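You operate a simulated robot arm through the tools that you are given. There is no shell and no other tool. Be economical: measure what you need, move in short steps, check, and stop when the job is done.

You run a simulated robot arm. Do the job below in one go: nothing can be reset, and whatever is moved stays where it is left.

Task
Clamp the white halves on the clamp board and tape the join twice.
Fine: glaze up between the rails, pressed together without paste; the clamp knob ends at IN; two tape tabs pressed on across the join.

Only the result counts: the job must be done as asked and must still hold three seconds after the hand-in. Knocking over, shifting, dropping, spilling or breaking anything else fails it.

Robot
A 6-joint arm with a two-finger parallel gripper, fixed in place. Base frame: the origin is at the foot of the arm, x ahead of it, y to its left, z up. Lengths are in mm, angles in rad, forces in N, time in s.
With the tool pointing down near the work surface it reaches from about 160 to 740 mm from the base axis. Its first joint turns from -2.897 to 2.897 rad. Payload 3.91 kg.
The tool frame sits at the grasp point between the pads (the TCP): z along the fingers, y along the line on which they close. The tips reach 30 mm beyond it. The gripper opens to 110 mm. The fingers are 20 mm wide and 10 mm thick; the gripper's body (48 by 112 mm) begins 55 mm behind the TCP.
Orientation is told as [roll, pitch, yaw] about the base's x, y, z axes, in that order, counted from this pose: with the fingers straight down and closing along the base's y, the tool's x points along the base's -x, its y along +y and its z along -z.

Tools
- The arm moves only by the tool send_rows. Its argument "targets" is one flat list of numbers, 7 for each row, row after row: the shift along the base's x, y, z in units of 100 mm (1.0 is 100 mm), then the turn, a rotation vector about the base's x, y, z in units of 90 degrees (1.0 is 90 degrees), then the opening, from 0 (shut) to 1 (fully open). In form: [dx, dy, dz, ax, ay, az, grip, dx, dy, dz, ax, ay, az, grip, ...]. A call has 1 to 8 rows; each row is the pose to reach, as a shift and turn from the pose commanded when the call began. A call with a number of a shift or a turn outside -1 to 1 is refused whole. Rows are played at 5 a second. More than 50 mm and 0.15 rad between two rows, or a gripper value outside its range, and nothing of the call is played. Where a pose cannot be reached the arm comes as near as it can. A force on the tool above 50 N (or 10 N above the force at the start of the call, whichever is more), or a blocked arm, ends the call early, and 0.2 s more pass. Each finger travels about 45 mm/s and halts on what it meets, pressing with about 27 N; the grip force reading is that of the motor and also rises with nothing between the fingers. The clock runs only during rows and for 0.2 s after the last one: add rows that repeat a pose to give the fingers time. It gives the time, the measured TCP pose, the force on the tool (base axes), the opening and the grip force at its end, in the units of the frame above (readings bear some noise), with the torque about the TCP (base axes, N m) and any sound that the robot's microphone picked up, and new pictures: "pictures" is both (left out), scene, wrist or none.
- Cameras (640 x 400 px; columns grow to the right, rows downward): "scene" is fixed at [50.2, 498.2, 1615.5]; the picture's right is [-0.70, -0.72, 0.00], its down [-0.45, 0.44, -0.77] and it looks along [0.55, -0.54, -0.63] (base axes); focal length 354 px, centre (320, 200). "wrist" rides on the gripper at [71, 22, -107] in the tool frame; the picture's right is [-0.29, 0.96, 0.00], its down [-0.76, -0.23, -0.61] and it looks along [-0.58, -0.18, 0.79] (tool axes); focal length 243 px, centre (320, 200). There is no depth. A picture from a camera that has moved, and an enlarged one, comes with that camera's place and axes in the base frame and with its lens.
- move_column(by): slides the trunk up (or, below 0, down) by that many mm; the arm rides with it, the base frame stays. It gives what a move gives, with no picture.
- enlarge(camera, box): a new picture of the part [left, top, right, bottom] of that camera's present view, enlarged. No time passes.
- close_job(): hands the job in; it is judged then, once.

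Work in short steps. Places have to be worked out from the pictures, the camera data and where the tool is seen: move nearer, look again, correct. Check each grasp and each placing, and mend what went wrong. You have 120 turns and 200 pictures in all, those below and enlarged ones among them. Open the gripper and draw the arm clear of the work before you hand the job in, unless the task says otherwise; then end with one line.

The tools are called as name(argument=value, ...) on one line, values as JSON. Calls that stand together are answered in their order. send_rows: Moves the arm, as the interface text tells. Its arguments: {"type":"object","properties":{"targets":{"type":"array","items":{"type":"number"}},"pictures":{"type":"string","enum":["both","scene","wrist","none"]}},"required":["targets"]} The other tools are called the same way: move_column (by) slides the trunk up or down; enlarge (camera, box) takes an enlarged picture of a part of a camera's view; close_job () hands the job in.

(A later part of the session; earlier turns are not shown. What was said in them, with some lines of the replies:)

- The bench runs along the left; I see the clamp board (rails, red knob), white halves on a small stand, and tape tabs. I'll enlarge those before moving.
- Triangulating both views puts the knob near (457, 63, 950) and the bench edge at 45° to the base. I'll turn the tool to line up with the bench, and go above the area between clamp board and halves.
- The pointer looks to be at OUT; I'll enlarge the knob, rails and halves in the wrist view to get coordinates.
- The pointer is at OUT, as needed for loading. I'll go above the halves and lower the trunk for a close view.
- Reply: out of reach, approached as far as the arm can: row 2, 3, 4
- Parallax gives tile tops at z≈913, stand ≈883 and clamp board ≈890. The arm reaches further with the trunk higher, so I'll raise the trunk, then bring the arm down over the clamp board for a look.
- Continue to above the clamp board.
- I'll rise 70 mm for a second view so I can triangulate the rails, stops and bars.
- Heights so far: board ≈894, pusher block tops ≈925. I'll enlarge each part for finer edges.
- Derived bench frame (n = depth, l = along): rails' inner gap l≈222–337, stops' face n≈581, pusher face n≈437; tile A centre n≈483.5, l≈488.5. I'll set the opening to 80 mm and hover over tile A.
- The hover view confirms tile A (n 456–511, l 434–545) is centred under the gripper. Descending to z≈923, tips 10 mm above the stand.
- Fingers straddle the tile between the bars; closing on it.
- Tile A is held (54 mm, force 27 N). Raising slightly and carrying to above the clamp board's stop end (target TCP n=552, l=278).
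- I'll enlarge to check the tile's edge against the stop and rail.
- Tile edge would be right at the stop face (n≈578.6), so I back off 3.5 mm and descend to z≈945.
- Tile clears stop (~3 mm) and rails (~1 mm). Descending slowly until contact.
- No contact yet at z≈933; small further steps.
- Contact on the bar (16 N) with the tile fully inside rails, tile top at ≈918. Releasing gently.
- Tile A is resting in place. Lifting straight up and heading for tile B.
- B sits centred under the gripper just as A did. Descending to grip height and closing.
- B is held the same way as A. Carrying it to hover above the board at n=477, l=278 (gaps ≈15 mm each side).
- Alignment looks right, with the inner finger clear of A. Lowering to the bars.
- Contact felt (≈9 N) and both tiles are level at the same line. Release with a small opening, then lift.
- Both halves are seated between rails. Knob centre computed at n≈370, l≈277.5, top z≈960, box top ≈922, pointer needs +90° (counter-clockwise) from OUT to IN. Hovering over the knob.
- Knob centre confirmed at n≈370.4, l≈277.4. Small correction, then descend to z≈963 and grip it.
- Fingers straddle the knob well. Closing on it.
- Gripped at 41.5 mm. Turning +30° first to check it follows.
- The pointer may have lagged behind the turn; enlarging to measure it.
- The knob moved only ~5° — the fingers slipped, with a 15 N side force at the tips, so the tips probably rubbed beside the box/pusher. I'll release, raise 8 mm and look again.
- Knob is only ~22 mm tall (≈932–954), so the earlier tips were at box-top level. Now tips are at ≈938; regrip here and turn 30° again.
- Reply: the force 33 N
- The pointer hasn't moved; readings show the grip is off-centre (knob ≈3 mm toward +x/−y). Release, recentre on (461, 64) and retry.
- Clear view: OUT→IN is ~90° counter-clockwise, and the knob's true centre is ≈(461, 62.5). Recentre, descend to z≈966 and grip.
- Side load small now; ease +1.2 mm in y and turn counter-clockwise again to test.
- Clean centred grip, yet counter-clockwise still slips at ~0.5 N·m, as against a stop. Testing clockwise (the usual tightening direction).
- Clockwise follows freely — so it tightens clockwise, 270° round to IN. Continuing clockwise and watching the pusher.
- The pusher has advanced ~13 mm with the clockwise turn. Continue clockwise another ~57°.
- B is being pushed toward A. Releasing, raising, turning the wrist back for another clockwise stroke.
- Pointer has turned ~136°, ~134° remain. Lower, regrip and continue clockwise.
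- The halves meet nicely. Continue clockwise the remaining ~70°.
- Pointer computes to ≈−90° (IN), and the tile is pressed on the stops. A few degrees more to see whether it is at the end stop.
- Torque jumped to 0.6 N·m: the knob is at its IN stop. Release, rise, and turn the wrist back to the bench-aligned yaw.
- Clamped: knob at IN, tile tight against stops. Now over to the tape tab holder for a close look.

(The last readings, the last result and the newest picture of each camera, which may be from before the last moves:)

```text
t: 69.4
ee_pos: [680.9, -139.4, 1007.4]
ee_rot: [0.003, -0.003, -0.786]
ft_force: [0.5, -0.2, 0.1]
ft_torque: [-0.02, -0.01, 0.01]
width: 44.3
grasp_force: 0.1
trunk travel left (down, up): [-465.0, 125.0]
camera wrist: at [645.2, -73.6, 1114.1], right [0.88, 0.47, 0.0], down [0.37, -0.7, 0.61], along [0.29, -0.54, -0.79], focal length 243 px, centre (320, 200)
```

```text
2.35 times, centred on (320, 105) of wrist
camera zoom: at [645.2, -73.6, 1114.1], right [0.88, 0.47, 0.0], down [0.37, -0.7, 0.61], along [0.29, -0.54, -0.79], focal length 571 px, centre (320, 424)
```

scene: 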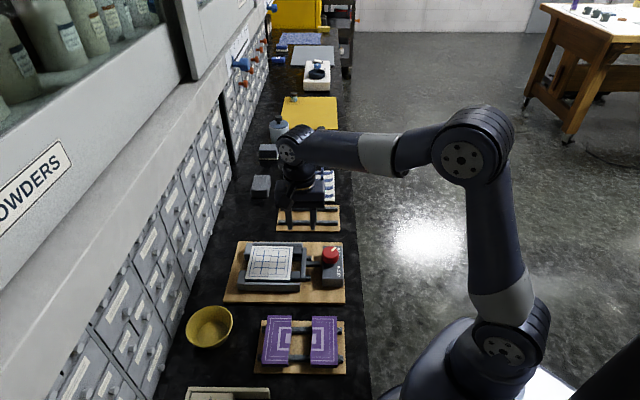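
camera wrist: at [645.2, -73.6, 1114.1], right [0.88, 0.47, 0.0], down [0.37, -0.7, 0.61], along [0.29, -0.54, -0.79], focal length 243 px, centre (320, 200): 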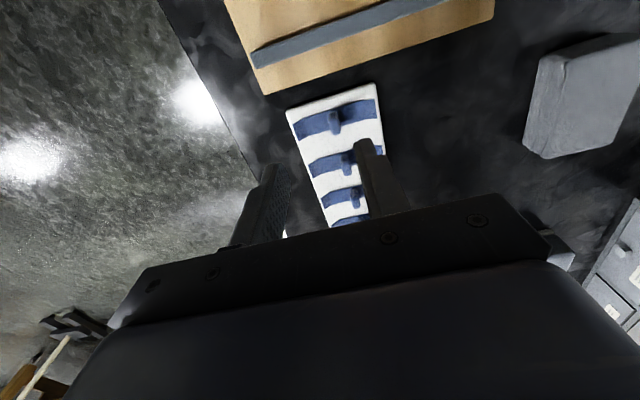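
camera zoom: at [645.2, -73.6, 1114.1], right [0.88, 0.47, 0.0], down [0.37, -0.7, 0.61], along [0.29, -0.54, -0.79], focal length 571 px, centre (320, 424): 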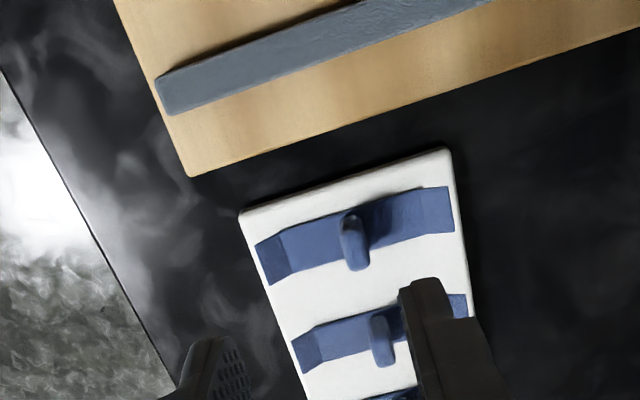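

First tab: strip ~72 mm across n, with an upright fin at about n≈393.5, l≈586. Align over it with a narrow opening and descend part way to look.

send_rows(targets=[0.06, 0.015, 0, 0, 0, 0, 0.3, 0.117, 0.033, -0.1, 0, 0, 0, 0.23, 0.117, 0.033, -0.38, 0, 0, 0, 0.23, 0.117, 0.033, -0.38, 0, 0, 0, 0.23], pictures="wrist")

enlarge(camera="wrist", box=[220, 60, 420, 230])

enlarge(camera="scene", box=[285, 150, 355, 220])

```text
t: 70.4
ee_pos: [694.1, -136.9, 968.6]
ee_rot: [0.002, -0.003, -0.786]
ft_force: [0.0, -0.2, 0.0]
ft_torque: [-0.01, -0.03, 0.0]
width: 25.0
grasp_force: 0.0
trunk travel left (down, up): [-465.0, 125.0]
camera wrist: at [657.5, -71.2, 1076.7], right [0.88, 0.47, 0.0], down [0.37, -0.7, 0.61], along [0.29, -0.54, -0.79], focal length 243 px, centre (320, 200)
```

wrist: 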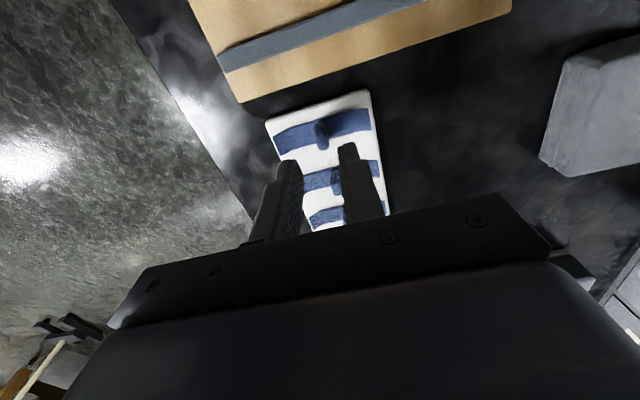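

```text
2.35 times, centred on (320, 145) of wrist
camera zoom: at [657.5, -71.2, 1076.7], right [0.88, 0.47, 0.0], down [0.37, -0.7, 0.61], along [0.29, -0.54, -0.79], focal length 571 px, centre (320, 329)
```

zoom: 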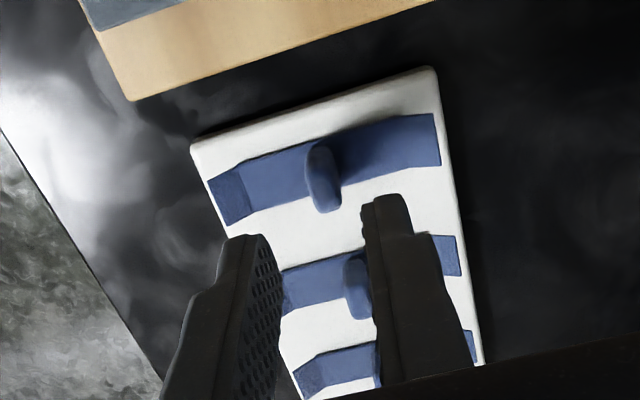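

```text
5.71 times, centred on (320, 185) of scene
camera zoom: at [50.2, 498.2, 1615.5], right [-0.7, -0.72, 0.0], down [-0.45, 0.44, -0.77], along [0.55, -0.54, -0.63], focal length 2022 px, centre (320, 286)
```

zoom: 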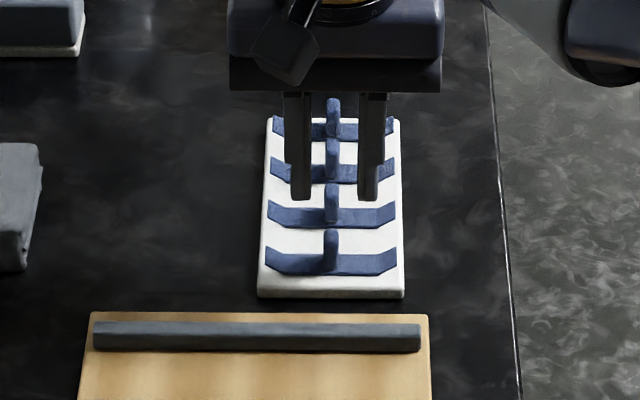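

TCP is within ~1 mm of the fin (n≈393, l≈586, fin top ≈917, strip ≈885). Descend to z≈922 and close.

send_rows(targets=[-0.014, 0, -0.25, 0, 0, 0, 0.23, -0.014, 0, -0.46, 0, 0, 0, 0.23, -0.014, 0, -0.46, 0, 0, 0, 0.23], pictures="wrist")

enlarge(camera="wrist", box=[220, 100, 420, 240])

enlarge(camera="scene", box=[295, 160, 345, 210])

```text
t: 71.2
ee_pos: [693.0, -137.3, 921.6]
ee_rot: [0.001, -0.004, -0.785]
ft_force: [0.0, 0.1, 0.9]
ft_torque: [0.0, -0.01, 0.02]
width: 25.0
grasp_force: 0.0
trunk travel left (down, up): [-465.0, 125.0]
camera wrist: at [656.4, -71.4, 1030.1], right [0.88, 0.47, 0.0], down [0.37, -0.7, 0.61], along [0.29, -0.54, -0.79], focal length 243 px, centre (320, 200)
```

wrist: 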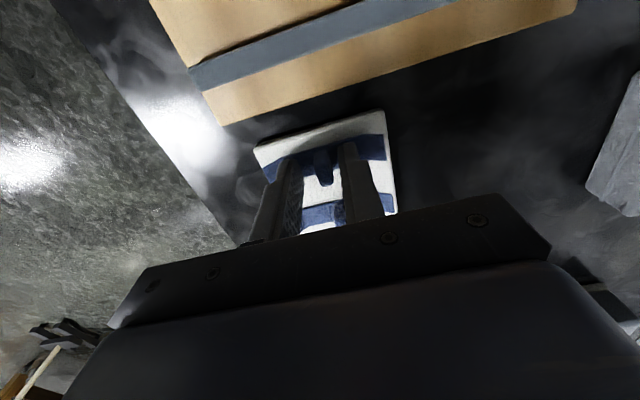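

```text
2.86 times, centred on (320, 170) of wrist
camera zoom: at [656.4, -71.4, 1030.1], right [0.88, 0.47, 0.0], down [0.37, -0.7, 0.61], along [0.29, -0.54, -0.79], focal length 693 px, centre (320, 286)
```

zoom: 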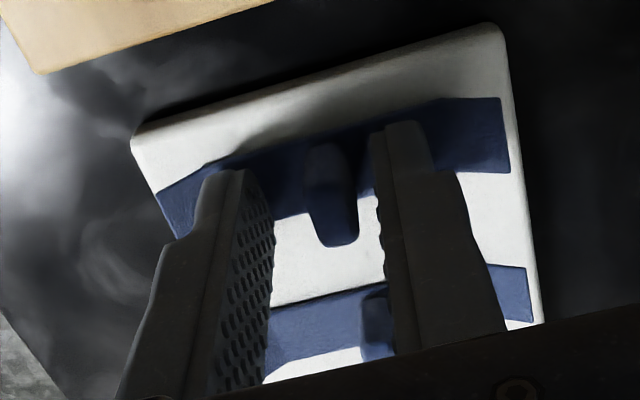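

```text
8.00 times, centred on (320, 185) of scene
camera zoom: at [50.2, 498.2, 1615.5], right [-0.7, -0.72, 0.0], down [-0.45, 0.44, -0.77], along [0.55, -0.54, -0.63], focal length 2830 px, centre (320, 320)
```

zoom: 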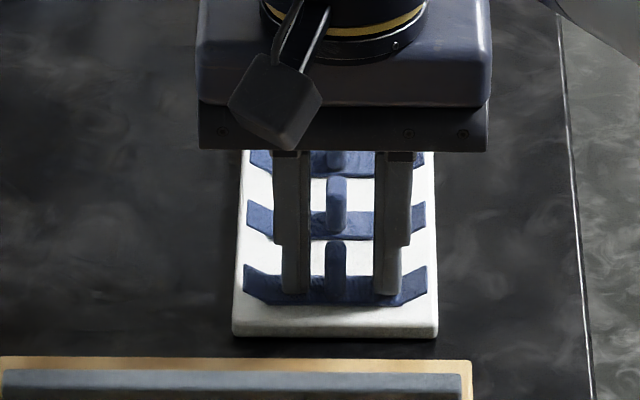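

The fin is between the fingers. Closing, then lifting a little to see if the tab comes along.

send_rows(targets=[0, 0, 0, 0, 0, 0, 0.1, 0, 0, 0, 0, 0, 0, 0, 0, 0, 0, 0, 0, 0, 0, 0, 0, 0, 0, 0, 0, 0], pictures="none")

send_rows(targets=[0, 0, 0.1, 0, 0, 0, 0, 0, 0, 0.3, 0, 0, 0, 0, 0, 0, 0.7, 0, 0, 0, 0, 0, 0, 0.9, 0, 0, 0, 0, 0, 0, 0.9, 0, 0, 0, 0], pictures="both")

enlarge(camera="wrist", box=[220, 100, 420, 240])

enlarge(camera="scene", box=[285, 130, 355, 210])

```text
t: 72.2
ee_pos: [691.7, -136.6, 923.4]
ee_rot: [0.005, -0.004, -0.787]
ft_force: [0.7, 0.9, 0.7]
ft_torque: [-0.02, 0.0, 0.01]
width: 7.4
grasp_force: 27.7
trunk travel left (down, up): [-465.0, 125.0]
```

```text
t: 73.4
ee_pos: [691.6, -136.3, 1013.6]
ee_rot: [0.004, -0.006, -0.785]
ft_force: [0.3, 0.7, 0.5]
ft_torque: [0.01, -0.01, 0.01]
width: 7.3
grasp_force: 27.1
trunk travel left (down, up): [-465.0, 125.0]
camera wrist: at [655.4, -70.8, 1120.8], right [0.88, 0.47, 0.0], down [0.37, -0.7, 0.61], along [0.29, -0.54, -0.79], focal length 243 px, centre (320, 200)
```

scene: 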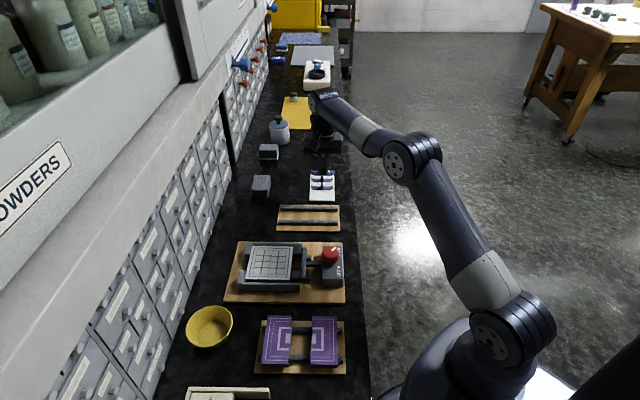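
wrist: 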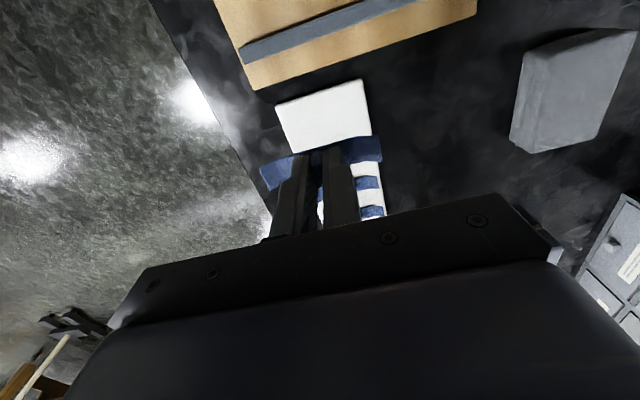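

```text
2.86 times, centred on (320, 170) of wrist
camera zoom: at [655.4, -70.8, 1120.8], right [0.88, 0.47, 0.0], down [0.37, -0.7, 0.61], along [0.29, -0.54, -0.79], focal length 693 px, centre (320, 286)
```

zoom: 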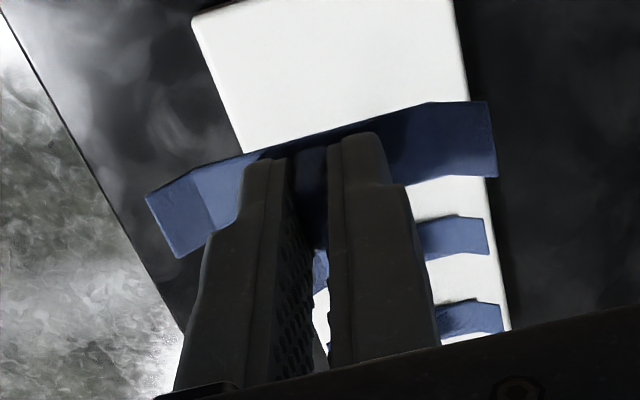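

```text
5.00 times, centred on (320, 170) of scene
camera zoom: at [50.2, 498.2, 1615.5], right [-0.7, -0.72, 0.0], down [-0.45, 0.44, -0.77], along [0.55, -0.54, -0.63], focal length 1769 px, centre (320, 350)
```

zoom: 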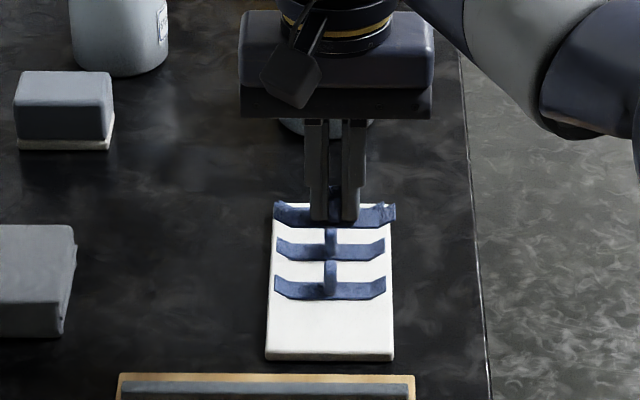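

The tab came away cleanly. Carry it to above the join (n≈524, l≈306).

send_rows(targets=[-0.12, 0.4, 0, 0, 0, 0, 0, -0.25, 0.8, 0, 0, 0, 0, 0, -0.35, 1.0, 0, 0, 0, 0, 0, -0.35, 1.0, 0, 0, 0, 0, 0], pictures="none")

send_rows(targets=[-0.12, 0.4, 0, 0, 0, 0, 0, -0.25, 0.8, 0, 0, 0, 0, 0, -0.35, 1.0, 0, 0, 0, 0, 0, -0.35, 1.0, 0, 0, 0, 0, 0], pictures="none")

send_rows(targets=[-0.12, 0.4, 0, 0, 0, 0, 0, -0.25, 0.8, 0, 0, 0, 0, 0, -0.35, 0.91, 0, 0, 0, 0, 0, -0.35, 0.91, 0, 0, 0, 0, 0], pictures="wrist")

enlarge(camera="wrist", box=[200, 0, 440, 190])

```text
t: 74.4
ee_pos: [656.2, -34.2, 1012.8]
ee_rot: [0.003, -0.004, -0.788]
ft_force: [-0.4, 0.5, 0.2]
ft_torque: [0.01, -0.01, -0.01]
width: 7.5
grasp_force: 27.0
trunk travel left (down, up): [-465.0, 125.0]
```

```text
t: 75.4
ee_pos: [620.4, 63.3, 1013.9]
ee_rot: [0.003, -0.003, -0.789]
ft_force: [0.5, 0.1, 0.0]
ft_torque: [-0.04, 0.03, 0.03]
width: 7.4
grasp_force: 27.0
trunk travel left (down, up): [-465.0, 125.0]
```

```text
t: 76.4
ee_pos: [586.0, 154.8, 1013.6]
ee_rot: [0.003, -0.004, -0.786]
ft_force: [0.2, 0.0, 0.2]
ft_torque: [0.04, 0.01, -0.02]
width: 7.5
grasp_force: 26.8
trunk travel left (down, up): [-465.0, 125.0]
camera wrist: at [550.2, 219.5, 1120.7], right [0.88, 0.47, 0.0], down [0.37, -0.7, 0.61], along [0.29, -0.54, -0.79], focal length 243 px, centre (320, 200)
```

wrist: 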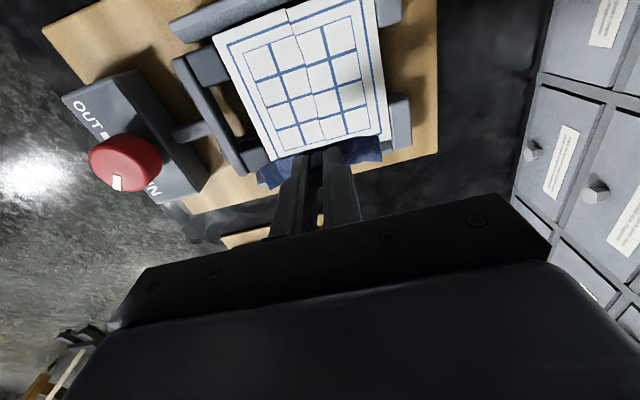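

```text
2.11 times, centred on (320, 95) of wrist
camera zoom: at [550.2, 219.5, 1120.7], right [0.88, 0.47, 0.0], down [0.37, -0.7, 0.61], along [0.29, -0.54, -0.79], focal length 511 px, centre (320, 421)
```

zoom: 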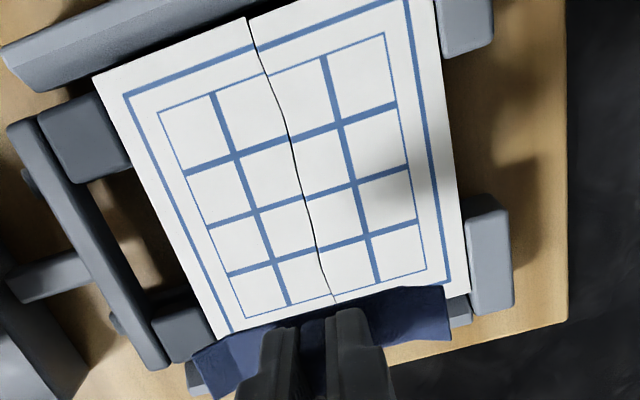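

The join lies at n≈523.5, right under the tab. Descending in steps toward contact (expected z≈957).

send_rows(targets=[0, 0, -0.3, 0, 0, 0, 0, 0, 0, -0.45, 0, 0, 0, 0, 0, 0, -0.45, 0, 0, 0, 0], pictures="none")

send_rows(targets=[0, 0, -0.04, 0, 0, 0, 0, 0, 0, -0.08, 0, 0, 0, 0, 0, 0, -0.08, 0, 0, 0, 0], pictures="wrist")

enlarge(camera="scene", box=[230, 220, 330, 300])

```text
t: 77.2
ee_pos: [587.4, 155.1, 967.1]
ee_rot: [0.005, -0.004, -0.785]
ft_force: [-0.3, 0.2, -0.2]
ft_torque: [-0.02, -0.03, -0.02]
width: 7.2
grasp_force: 27.3
trunk travel left (down, up): [-465.0, 125.0]
```

```text
t: 78.0
ee_pos: [586.5, 154.4, 959.6]
ee_rot: [0.003, -0.003, -0.786]
ft_force: [0.8, 0.3, 0.0]
ft_torque: [-0.01, 0.01, -0.03]
width: 7.1
grasp_force: 27.2
trunk travel left (down, up): [-465.0, 125.0]
camera wrist: at [550.7, 219.8, 1067.5], right [0.88, 0.47, 0.0], down [0.37, -0.7, 0.61], along [0.29, -0.54, -0.79], focal length 243 px, centre (320, 200)
```

wrist: 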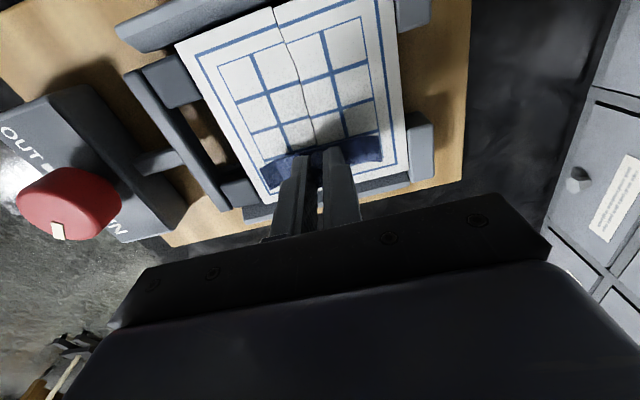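

```text
5.00 times, centred on (280, 260) of scene
camera zoom: at [50.2, 498.2, 1615.5], right [-0.7, -0.72, 0.0], down [-0.45, 0.44, -0.77], along [0.55, -0.54, -0.63], focal length 1769 px, centre (520, -100)
```

zoom: 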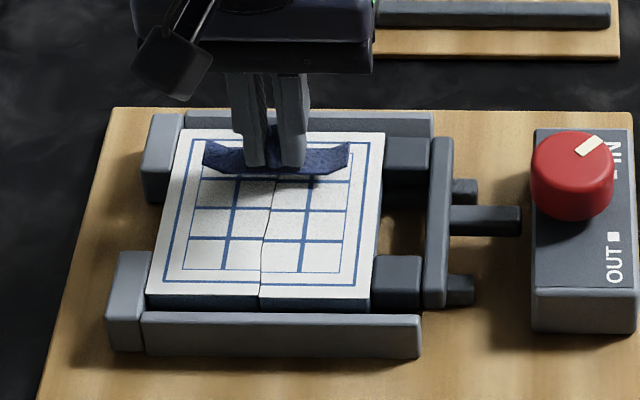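

Just above the surface. Lowering slowly to press.

send_rows(targets=[0, 0, -0.02, 0, 0, 0, 0, 0, 0, -0.04, 0, 0, 0, 0, 0, 0, -0.04, 0, 0, 0, 0], pictures="none")

send_rows(targets=[0, 0, -0.015, 0, 0, 0, 0, 0, 0, -0.03, 0, 0, 0, 0, 0, 0, -0.03, 0, 0, 0, 0], pictures="none")

```text
t: 78.8
ee_pos: [585.3, 154.7, 957.5]
ee_rot: [0.003, -0.003, -0.786]
ft_force: [-0.2, 0.2, 0.1]
ft_torque: [0.0, -0.02, -0.01]
width: 7.4
grasp_force: 26.9
trunk travel left (down, up): [-465.0, 125.0]
```

```text
t: 79.6
ee_pos: [585.5, 154.6, 952.9]
ee_rot: [0.002, -0.004, -0.785]
ft_force: [-0.1, 0.5, -0.3]
ft_torque: [0.01, -0.02, -0.01]
width: 7.3
grasp_force: 27.1
trunk travel left (down, up): [-465.0, 125.0]
```

send_rows(targets=[0, 0, -0.015, 0, 0, 0, 0, 0, 0, -0.03, 0, 0, 0, 0, 0, 0, -0.03, 0, 0, 0, 0], pictures="none")

enlarge(camera="scene", box=[230, 220, 330, 300])

```text
t: 80.4
ee_pos: [584.4, 155.3, 952.5]
ee_rot: [0.007, -0.006, -0.787]
ft_force: [-0.6, -0.8, 20.8]
ft_torque: [-0.08, 0.09, -0.03]
width: 7.4
grasp_force: 26.9
trunk travel left (down, up): [-465.0, 125.0]
```

```text
5.00 times, centred on (280, 260) of scene
camera zoom: at [50.2, 498.2, 1615.5], right [-0.7, -0.72, 0.0], down [-0.45, 0.44, -0.77], along [0.55, -0.54, -0.63], focal length 1769 px, centre (520, -100)
```

zoom: 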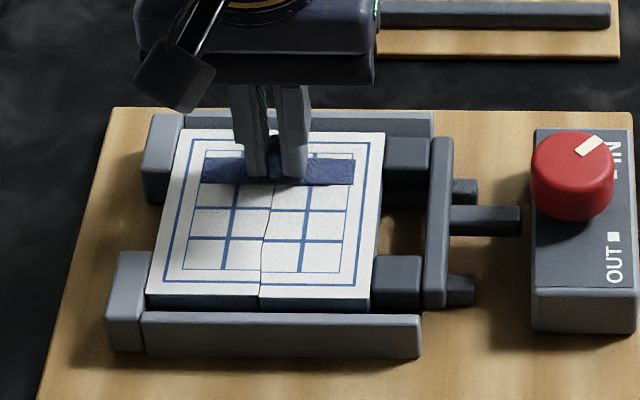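

At 21 N the wings flattened — the tab is pressed on. Release the fin and lift.

send_rows(targets=[0, 0, 0, 0, 0, 0, 0, 0, 0, 0, 0, 0, 0, 0, 0, 0, 0.01, 0, 0, 0, 0.2, 0, 0, 0.01, 0, 0, 0, 0.23, 0, 0, 0.01, 0, 0, 0, 0.23, 0, 0, 0.3, 0, 0, 0, 0.23, 0, 0, 0.6, 0, 0, 0, 0.23, 0, 0, 0.6, 0, 0, 0, 0.23], pictures="none")

enlarge(camera="scene", box=[230, 220, 330, 300])

enlarge(camera="wrist", box=[200, 0, 440, 190])

```text
t: 82.2
ee_pos: [586.2, 154.1, 1009.6]
ee_rot: [0.003, -0.003, -0.786]
ft_force: [0.6, 0.6, -0.7]
ft_torque: [0.04, -0.01, 0.03]
width: 25.2
grasp_force: 0.0
trunk travel left (down, up): [-465.0, 125.0]
```

```text
5.00 times, centred on (280, 260) of scene
camera zoom: at [50.2, 498.2, 1615.5], right [-0.7, -0.72, 0.0], down [-0.45, 0.44, -0.77], along [0.55, -0.54, -0.63], focal length 1769 px, centre (520, -100)
```

zoom: 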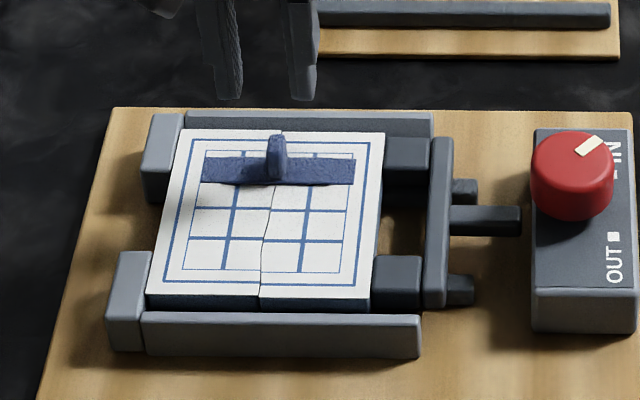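

```text
2.11 times, centred on (320, 95) of wrist
camera zoom: at [550.8, 220.4, 1116.9], right [0.88, 0.47, 0.0], down [0.37, -0.7, 0.61], along [0.29, -0.54, -0.79], focal length 511 px, centre (320, 421)
```

zoom: 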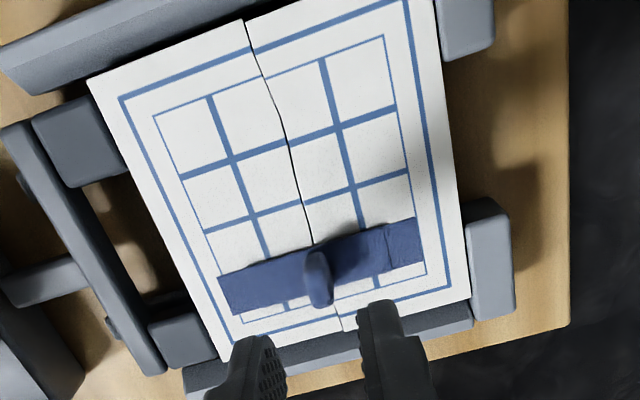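

First tab is on across the join. Now fetch the second tab (next one at l≈630).

send_rows(targets=[0.13, -0.4, 0, 0, 0, 0, 0.23, 0.26, -0.8, 0, 0, 0, 0, 0.23, 0.36, -1.0, 0, 0, 0, 0, 0.23, 0.36, -1.0, 0, 0, 0, 0, 0.23], pictures="none")

send_rows(targets=[0.13, -0.4, 0, 0, 0, 0, 0.23, 0.26, -0.8, 0, 0, 0, 0, 0.23, 0.36, -1.0, 0, 0, 0, 0, 0.23, 0.36, -1.0, 0, 0, 0, 0, 0.23], pictures="none")

send_rows(targets=[0.13, -0.4, -0.1, 0, 0, 0, 0.23, 0.26, -0.8, -0.2, 0, 0, 0, 0.23, 0.46, -1.0, -0.3, 0, 0, 0, 0.23, 0.46, -1.0, -0.3, 0, 0, 0, 0.23], pictures="wrist")

enlarge(camera="wrist", box=[220, 60, 420, 230])

```text
t: 83.2
ee_pos: [622.9, 53.7, 1009.8]
ee_rot: [0.003, -0.004, -0.786]
ft_force: [-1.0, -0.4, 0.3]
ft_torque: [0.02, 0.01, 0.01]
width: 25.4
grasp_force: 0.1
trunk travel left (down, up): [-465.0, 125.0]
```

```text
t: 84.2
ee_pos: [659.0, -47.7, 1009.5]
ee_rot: [0.003, -0.004, -0.787]
ft_force: [0.1, 0.0, -0.5]
ft_torque: [-0.01, 0.01, 0.0]
width: 25.0
grasp_force: 0.0
trunk travel left (down, up): [-465.0, 125.0]
```

```text
t: 85.2
ee_pos: [704.5, -145.7, 980.6]
ee_rot: [0.003, -0.004, -0.788]
ft_force: [0.1, -0.2, -0.9]
ft_torque: [-0.03, -0.01, 0.02]
width: 25.5
grasp_force: 0.1
trunk travel left (down, up): [-465.0, 125.0]
camera wrist: at [669.4, -80.9, 1087.4], right [0.88, 0.47, 0.0], down [0.37, -0.7, 0.61], along [0.29, -0.54, -0.79], focal length 243 px, centre (320, 200)
```

wrist: 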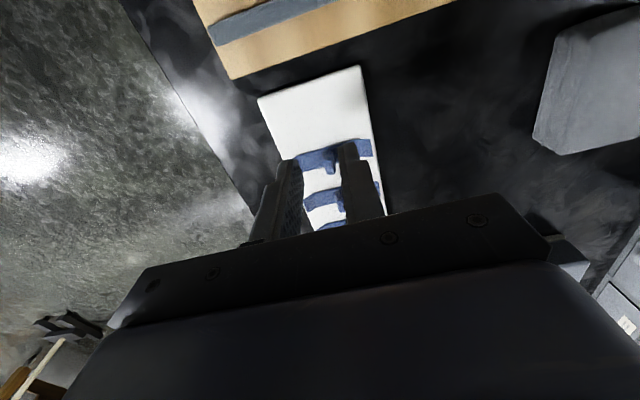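

```text
2.35 times, centred on (320, 145) of wrist
camera zoom: at [669.4, -80.9, 1087.4], right [0.88, 0.47, 0.0], down [0.37, -0.7, 0.61], along [0.29, -0.54, -0.79], focal length 571 px, centre (320, 329)
```

zoom: 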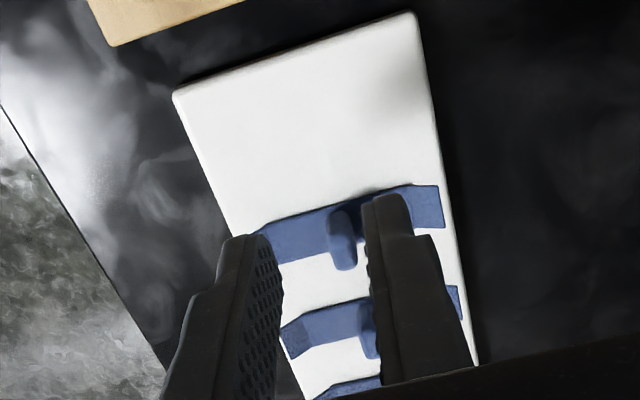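

Tab 2 is at n≈393, l≈630.5 → (723.7, −167.9), near the reach limit. Trying to get above it.

send_rows(targets=[0.1, -0.11, -0.05, 0, 0, 0, 0.23, 0.185, -0.215, -0.1, 0, 0, 0, 0.23, 0.185, -0.215, -0.1, 0, 0, 0, 0.23], pictures="none")

```text
t: 86.0
ee_pos: [722.9, -167.1, 970.1]
ee_rot: [0.003, -0.004, -0.788]
ft_force: [0.2, -1.1, -0.5]
ft_torque: [0.0, 0.0, -0.01]
width: 25.4
grasp_force: 0.1
trunk travel left (down, up): [-465.0, 125.0]
```

Reached. Descending onto the fin.

send_rows(targets=[0.005, -0.005, -0.25, 0, 0, 0, 0.23, 0.005, -0.005, -0.48, 0, 0, 0, 0.23, 0.005, -0.005, -0.48, 0, 0, 0, 0.23], pictures="wrist")

enlarge(camera="wrist", box=[220, 100, 420, 240])

enlarge(camera="scene", box=[285, 150, 355, 220])

```text
t: 86.8
ee_pos: [723.8, -168.4, 921.1]
ee_rot: [0.004, -0.003, -0.788]
ft_force: [-0.7, -0.1, 0.9]
ft_torque: [0.03, 0.03, -0.05]
width: 25.5
grasp_force: 0.1
trunk travel left (down, up): [-465.0, 125.0]
camera wrist: at [687.6, -102.5, 1029.8], right [0.88, 0.47, 0.0], down [0.37, -0.7, 0.61], along [0.29, -0.54, -0.79], focal length 243 px, centre (320, 200)
```

wrist: 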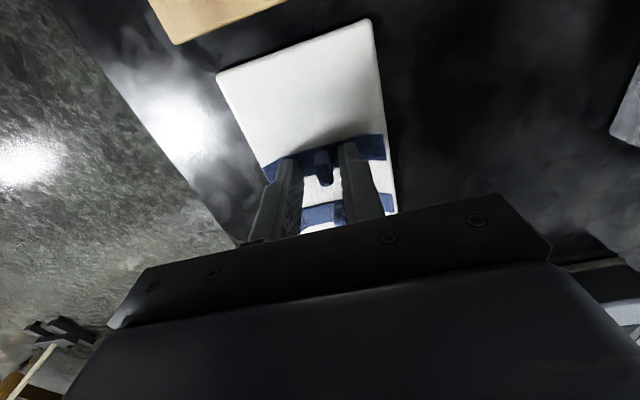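

```text
2.86 times, centred on (320, 170) of wrist
camera zoom: at [687.6, -102.5, 1029.8], right [0.88, 0.47, 0.0], down [0.37, -0.7, 0.61], along [0.29, -0.54, -0.79], focal length 693 px, centre (320, 286)
```

zoom: 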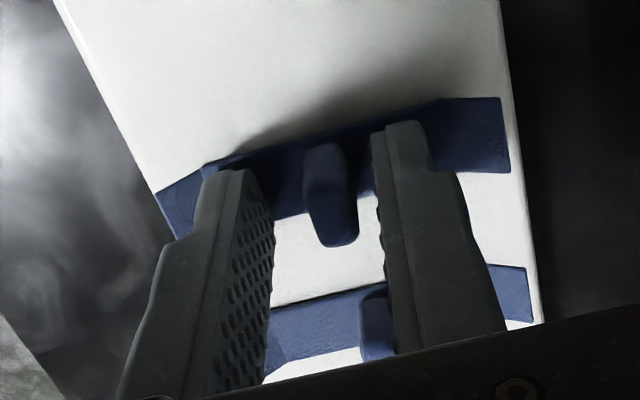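

```text
5.71 times, centred on (320, 185) of scene
camera zoom: at [50.2, 498.2, 1615.5], right [-0.7, -0.72, 0.0], down [-0.45, 0.44, -0.77], along [0.55, -0.54, -0.63], focal length 2022 px, centre (320, 286)
```

zoom: 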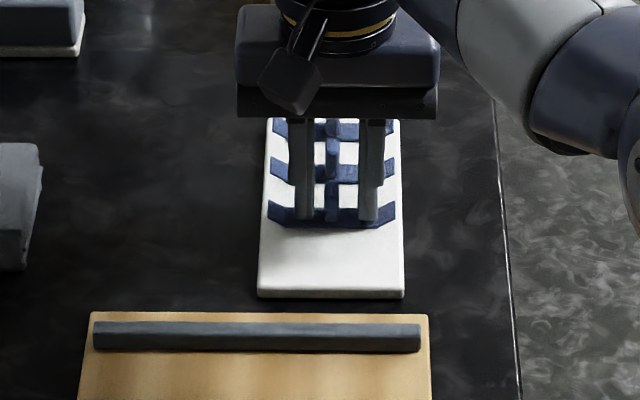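

Same picture as with the first tab. Close and lift.

send_rows(targets=[0, 0, 0, 0, 0, 0, 0.1, 0, 0, 0, 0, 0, 0, 0, 0, 0, 0, 0, 0, 0, 0, 0, 0, 0, 0, 0, 0, 0], pictures="none")

send_rows(targets=[0, 0, 0.15, 0, 0, 0, 0, 0, 0, 0.4, 0, 0, 0, 0, -0.15, 0.15, 0.7, 0, 0, 0, 0, -0.3, 0.4, 0.9, 0, 0, 0, 0, -0.4, 0.8, 0.9, 0, 0, 0, 0, -0.4, 0.8, 0.9, 0, 0, 0, 0], pictures="both")

```text
t: 87.8
ee_pos: [723.7, -168.2, 922.9]
ee_rot: [0.002, -0.003, -0.785]
ft_force: [-0.3, 1.5, 1.2]
ft_torque: [-0.01, 0.03, 0.01]
width: 7.5
grasp_force: 27.0
trunk travel left (down, up): [-465.0, 125.0]
```

```text
t: 89.2
ee_pos: [682.9, -86.9, 1013.1]
ee_rot: [0.003, -0.004, -0.787]
ft_force: [-0.9, 0.4, 0.2]
ft_torque: [0.01, 0.01, 0.01]
width: 7.2
grasp_force: 27.2
trunk travel left (down, up): [-465.0, 125.0]
camera wrist: at [647.1, -21.2, 1120.0], right [0.88, 0.47, 0.0], down [0.37, -0.7, 0.61], along [0.29, -0.54, -0.79], focal length 243 px, centre (320, 200)
```

scene: 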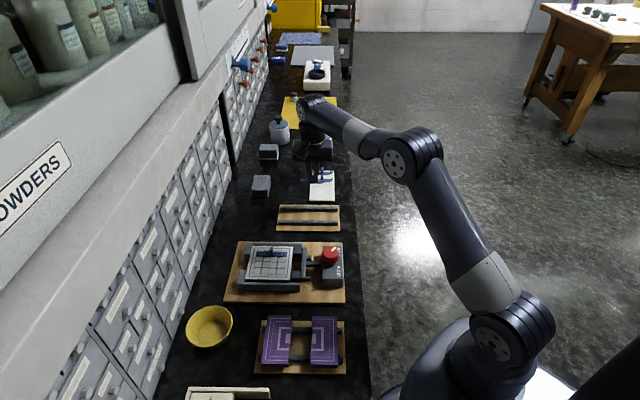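
wrist: 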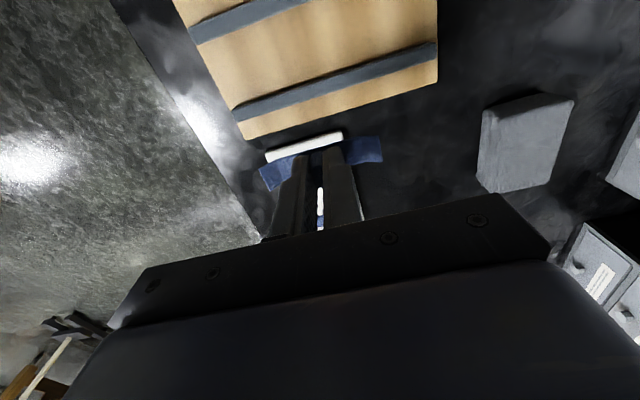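

Second tab held. Carry it to the join at l≈252.

send_rows(targets=[-0.17, 0.4, 0, 0, 0, 0, 0, -0.34, 0.8, 0, 0, 0, 0, 0, -0.45, 1.0, 0.1, 0, 0, 0, 0, -0.45, 1.0, 0.1, 0, 0, 0, 0], pictures="none")

send_rows(targets=[-0.17, 0.4, 0, 0, 0, 0, 0, -0.34, 0.8, 0, 0, 0, 0, 0, -0.45, 1.0, 0, 0, 0, 0, 0, -0.45, 1.0, 0, 0, 0, 0, 0], pictures="none")

send_rows(targets=[-0.17, 0.4, 0, 0, 0, 0, 0, -0.34, 0.7, 0, 0, 0, 0, 0, -0.445, 0.789, 0, 0, 0, 0, 0, -0.445, 0.789, -0.1, 0, 0, 0, 0, -0.445, 0.789, -0.1, 0, 0, 0, 0], pictures="wrist")

enlarge(camera="wrist", box=[200, 0, 440, 190])

```text
t: 90.2
ee_pos: [637.3, 13.0, 1023.1]
ee_rot: [0.004, -0.004, -0.786]
ft_force: [-0.3, 0.0, -0.1]
ft_torque: [-0.04, 0.01, 0.01]
width: 7.3
grasp_force: 27.1
trunk travel left (down, up): [-465.0, 125.0]
```

```text
t: 91.2
ee_pos: [592.4, 112.8, 1021.3]
ee_rot: [0.002, -0.003, -0.787]
ft_force: [0.0, -0.3, -0.8]
ft_torque: [0.0, 0.02, -0.01]
width: 7.2
grasp_force: 27.2
trunk travel left (down, up): [-465.0, 125.0]
```

```text
t: 92.4
ee_pos: [549.1, 191.9, 1012.2]
ee_rot: [0.003, -0.004, -0.788]
ft_force: [-0.1, 0.3, -0.5]
ft_torque: [-0.01, 0.03, 0.0]
width: 7.2
grasp_force: 27.4
trunk travel left (down, up): [-465.0, 125.0]
camera wrist: at [513.1, 257.2, 1119.0], right [0.88, 0.47, 0.0], down [0.37, -0.7, 0.61], along [0.29, -0.54, -0.79], focal length 243 px, centre (320, 200)
```

wrist: 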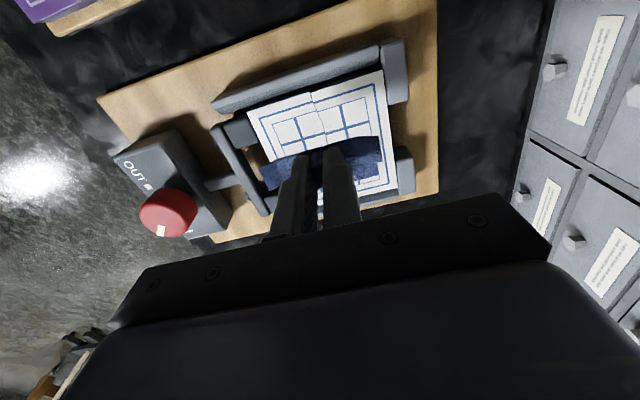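

```text
2.11 times, centred on (320, 95) of wrist
camera zoom: at [513.1, 257.2, 1119.0], right [0.88, 0.47, 0.0], down [0.37, -0.7, 0.61], along [0.29, -0.54, -0.79], focal length 511 px, centre (320, 421)
```

zoom: 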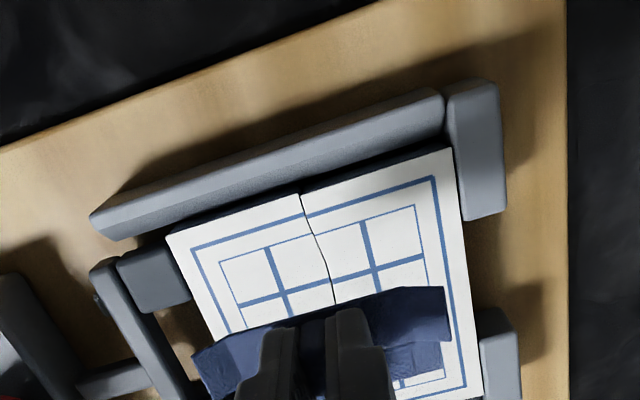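

Aligned over the join. Descend to ~958, then press gently.

send_rows(targets=[0, 0, -0.3, 0, 0, 0, 0, 0, 0, -0.52, 0, 0, 0, 0, 0, 0, -0.54, 0, 0, 0, 0, 0, 0, -0.54, 0, 0, 0, 0], pictures="none")

enlarge(camera="scene", box=[230, 220, 330, 300])

send_rows(targets=[0, 0, -0.025, 0, 0, 0, 0, 0, 0, -0.05, 0, 0, 0, 0, 0, 0, -0.05, 0, 0, 0, 0], pictures="none")

```text
t: 93.4
ee_pos: [550.1, 191.6, 958.3]
ee_rot: [0.004, -0.003, -0.786]
ft_force: [0.0, 0.3, -0.8]
ft_torque: [0.03, 0.01, -0.02]
width: 7.3
grasp_force: 26.9
trunk travel left (down, up): [-465.0, 125.0]
```

```text
5.00 times, centred on (280, 260) of scene
camera zoom: at [50.2, 498.2, 1615.5], right [-0.7, -0.72, 0.0], down [-0.45, 0.44, -0.77], along [0.55, -0.54, -0.63], focal length 1769 px, centre (520, -100)
```

zoom: 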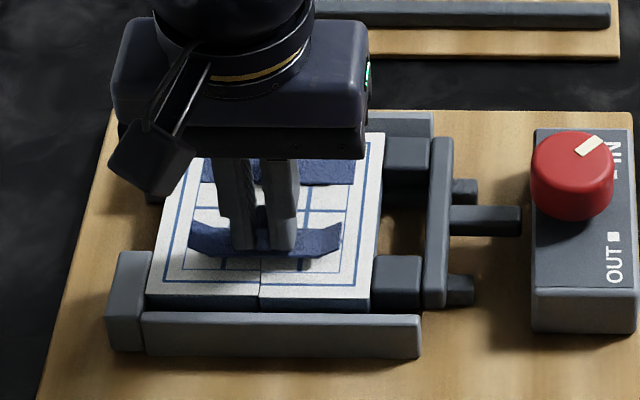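

```text
t: 94.2
ee_pos: [547.5, 191.0, 953.4]
ee_rot: [0.003, -0.003, -0.785]
ft_force: [-0.1, 0.2, 0.3]
ft_torque: [0.02, 0.01, 0.0]
width: 7.3
grasp_force: 27.1
trunk travel left (down, up): [-465.0, 125.0]
```

send_rows(targets=[0, 0, -0.015, 0, 0, 0, 0, 0, 0, -0.03, 0, 0, 0, 0, 0, 0, -0.03, 0, 0, 0, 0], pictures="none")

enlarge(camera="scene", box=[230, 220, 330, 300])

```text
t: 95.0
ee_pos: [548.8, 191.8, 952.7]
ee_rot: [0.008, -0.006, -0.786]
ft_force: [0.8, -1.1, 19.2]
ft_torque: [-0.06, 0.07, -0.01]
width: 7.1
grasp_force: 27.0
trunk travel left (down, up): [-465.0, 125.0]
```

```text
5.00 times, centred on (280, 260) of scene
camera zoom: at [50.2, 498.2, 1615.5], right [-0.7, -0.72, 0.0], down [-0.45, 0.44, -0.77], along [0.55, -0.54, -0.63], focal length 1769 px, centre (520, -100)
```

zoom: 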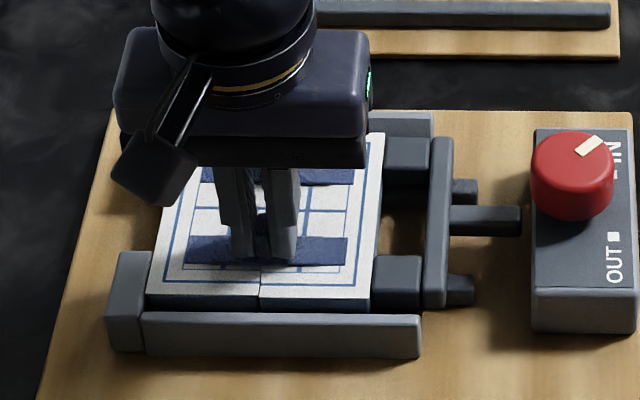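

Pressed at ~19 N and flat. Release and lift clear.

send_rows(targets=[0, 0, 0, 0, 0, 0, 0, 0, 0, 0, 0, 0, 0, 0, 0, 0, 0.01, 0, 0, 0, 0.2, 0, 0, 0.01, 0, 0, 0, 0.23, 0, 0, 0.01, 0, 0, 0, 0.23, 0, 0, 0.3, 0, 0, 0, 0.23, 0, 0, 0.7, 0, 0, 0, 0.23, 0, 0, 1.0, 0, 0, 0, 0.3], pictures="none")

send_rows(targets=[0.2, -0.2, 0.1, 0, 0, 0, 0.5, 0.4, -0.5, 0.2, 0, 0, 0, 0.8, 0.5, -0.9, 0.2, 0, 0, 0, 0.8, 0.5, -0.9, 0.2, 0, 0, 0, 0.8], pictures="both")

enlarge(camera="scene", box=[220, 220, 350, 305])

enlarge(camera="scene", box=[230, 240, 310, 295])

```text
t: 96.8
ee_pos: [548.1, 190.2, 1049.9]
ee_rot: [0.001, -0.003, -0.785]
ft_force: [-0.1, -0.5, -0.5]
ft_torque: [-0.04, 0.01, 0.01]
width: 33.1
grasp_force: 0.0
trunk travel left (down, up): [-465.0, 125.0]
```

```text
t: 97.8
ee_pos: [598.8, 102.1, 1069.6]
ee_rot: [0.002, -0.003, -0.786]
ft_force: [0.0, 0.6, 0.2]
ft_torque: [-0.01, 0.01, 0.0]
width: 87.9
grasp_force: 0.0
trunk travel left (down, up): [-465.0, 125.0]
camera wrist: at [563.2, 166.6, 1176.9], right [0.88, 0.47, 0.0], down [0.37, -0.7, 0.61], along [0.29, -0.54, -0.79], focal length 243 px, centre (320, 200)
```

scene: 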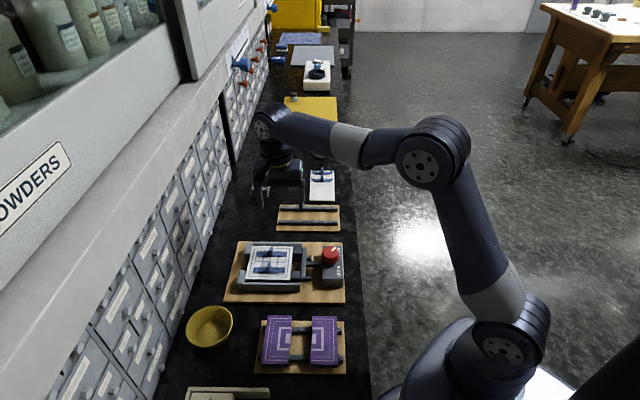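
wrist: 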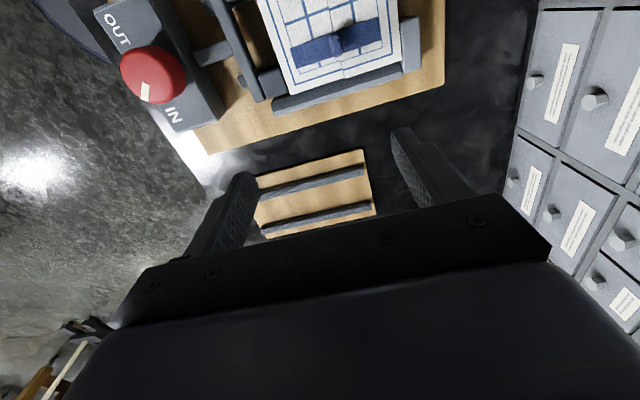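

```text
4.71 times, centred on (285, 262) of scene
camera zoom: at [50.2, 498.2, 1615.5], right [-0.7, -0.72, 0.0], down [-0.45, 0.44, -0.77], along [0.55, -0.54, -0.63], focal length 1665 px, centre (485, -94)
```

zoom: 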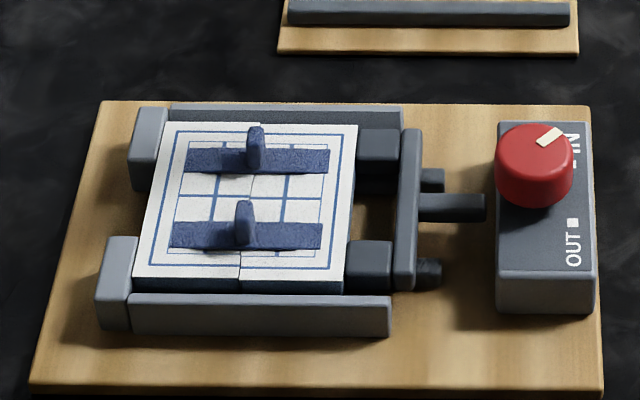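

```text
7.27 times, centred on (270, 268) of scene
camera zoom: at [50.2, 498.2, 1615.5], right [-0.7, -0.72, 0.0], down [-0.45, 0.44, -0.77], along [0.55, -0.54, -0.63], focal length 2573 px, centre (684, -291)
```

zoom: 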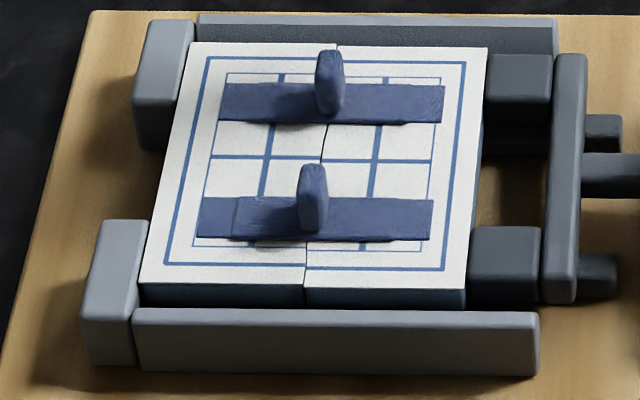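

Everything is in place: both halves are glaze up and clamped, the knob is at IN, two tabs lie flat across the join, and the arm is clear with the gripper open. Handing in.

close_job()

```text
The job is handed in.
```

The white halves are clamped glaze up between the rails, pressed together without paste. The knob is at its IN stop, and two tape tabs are pressed on across the join.
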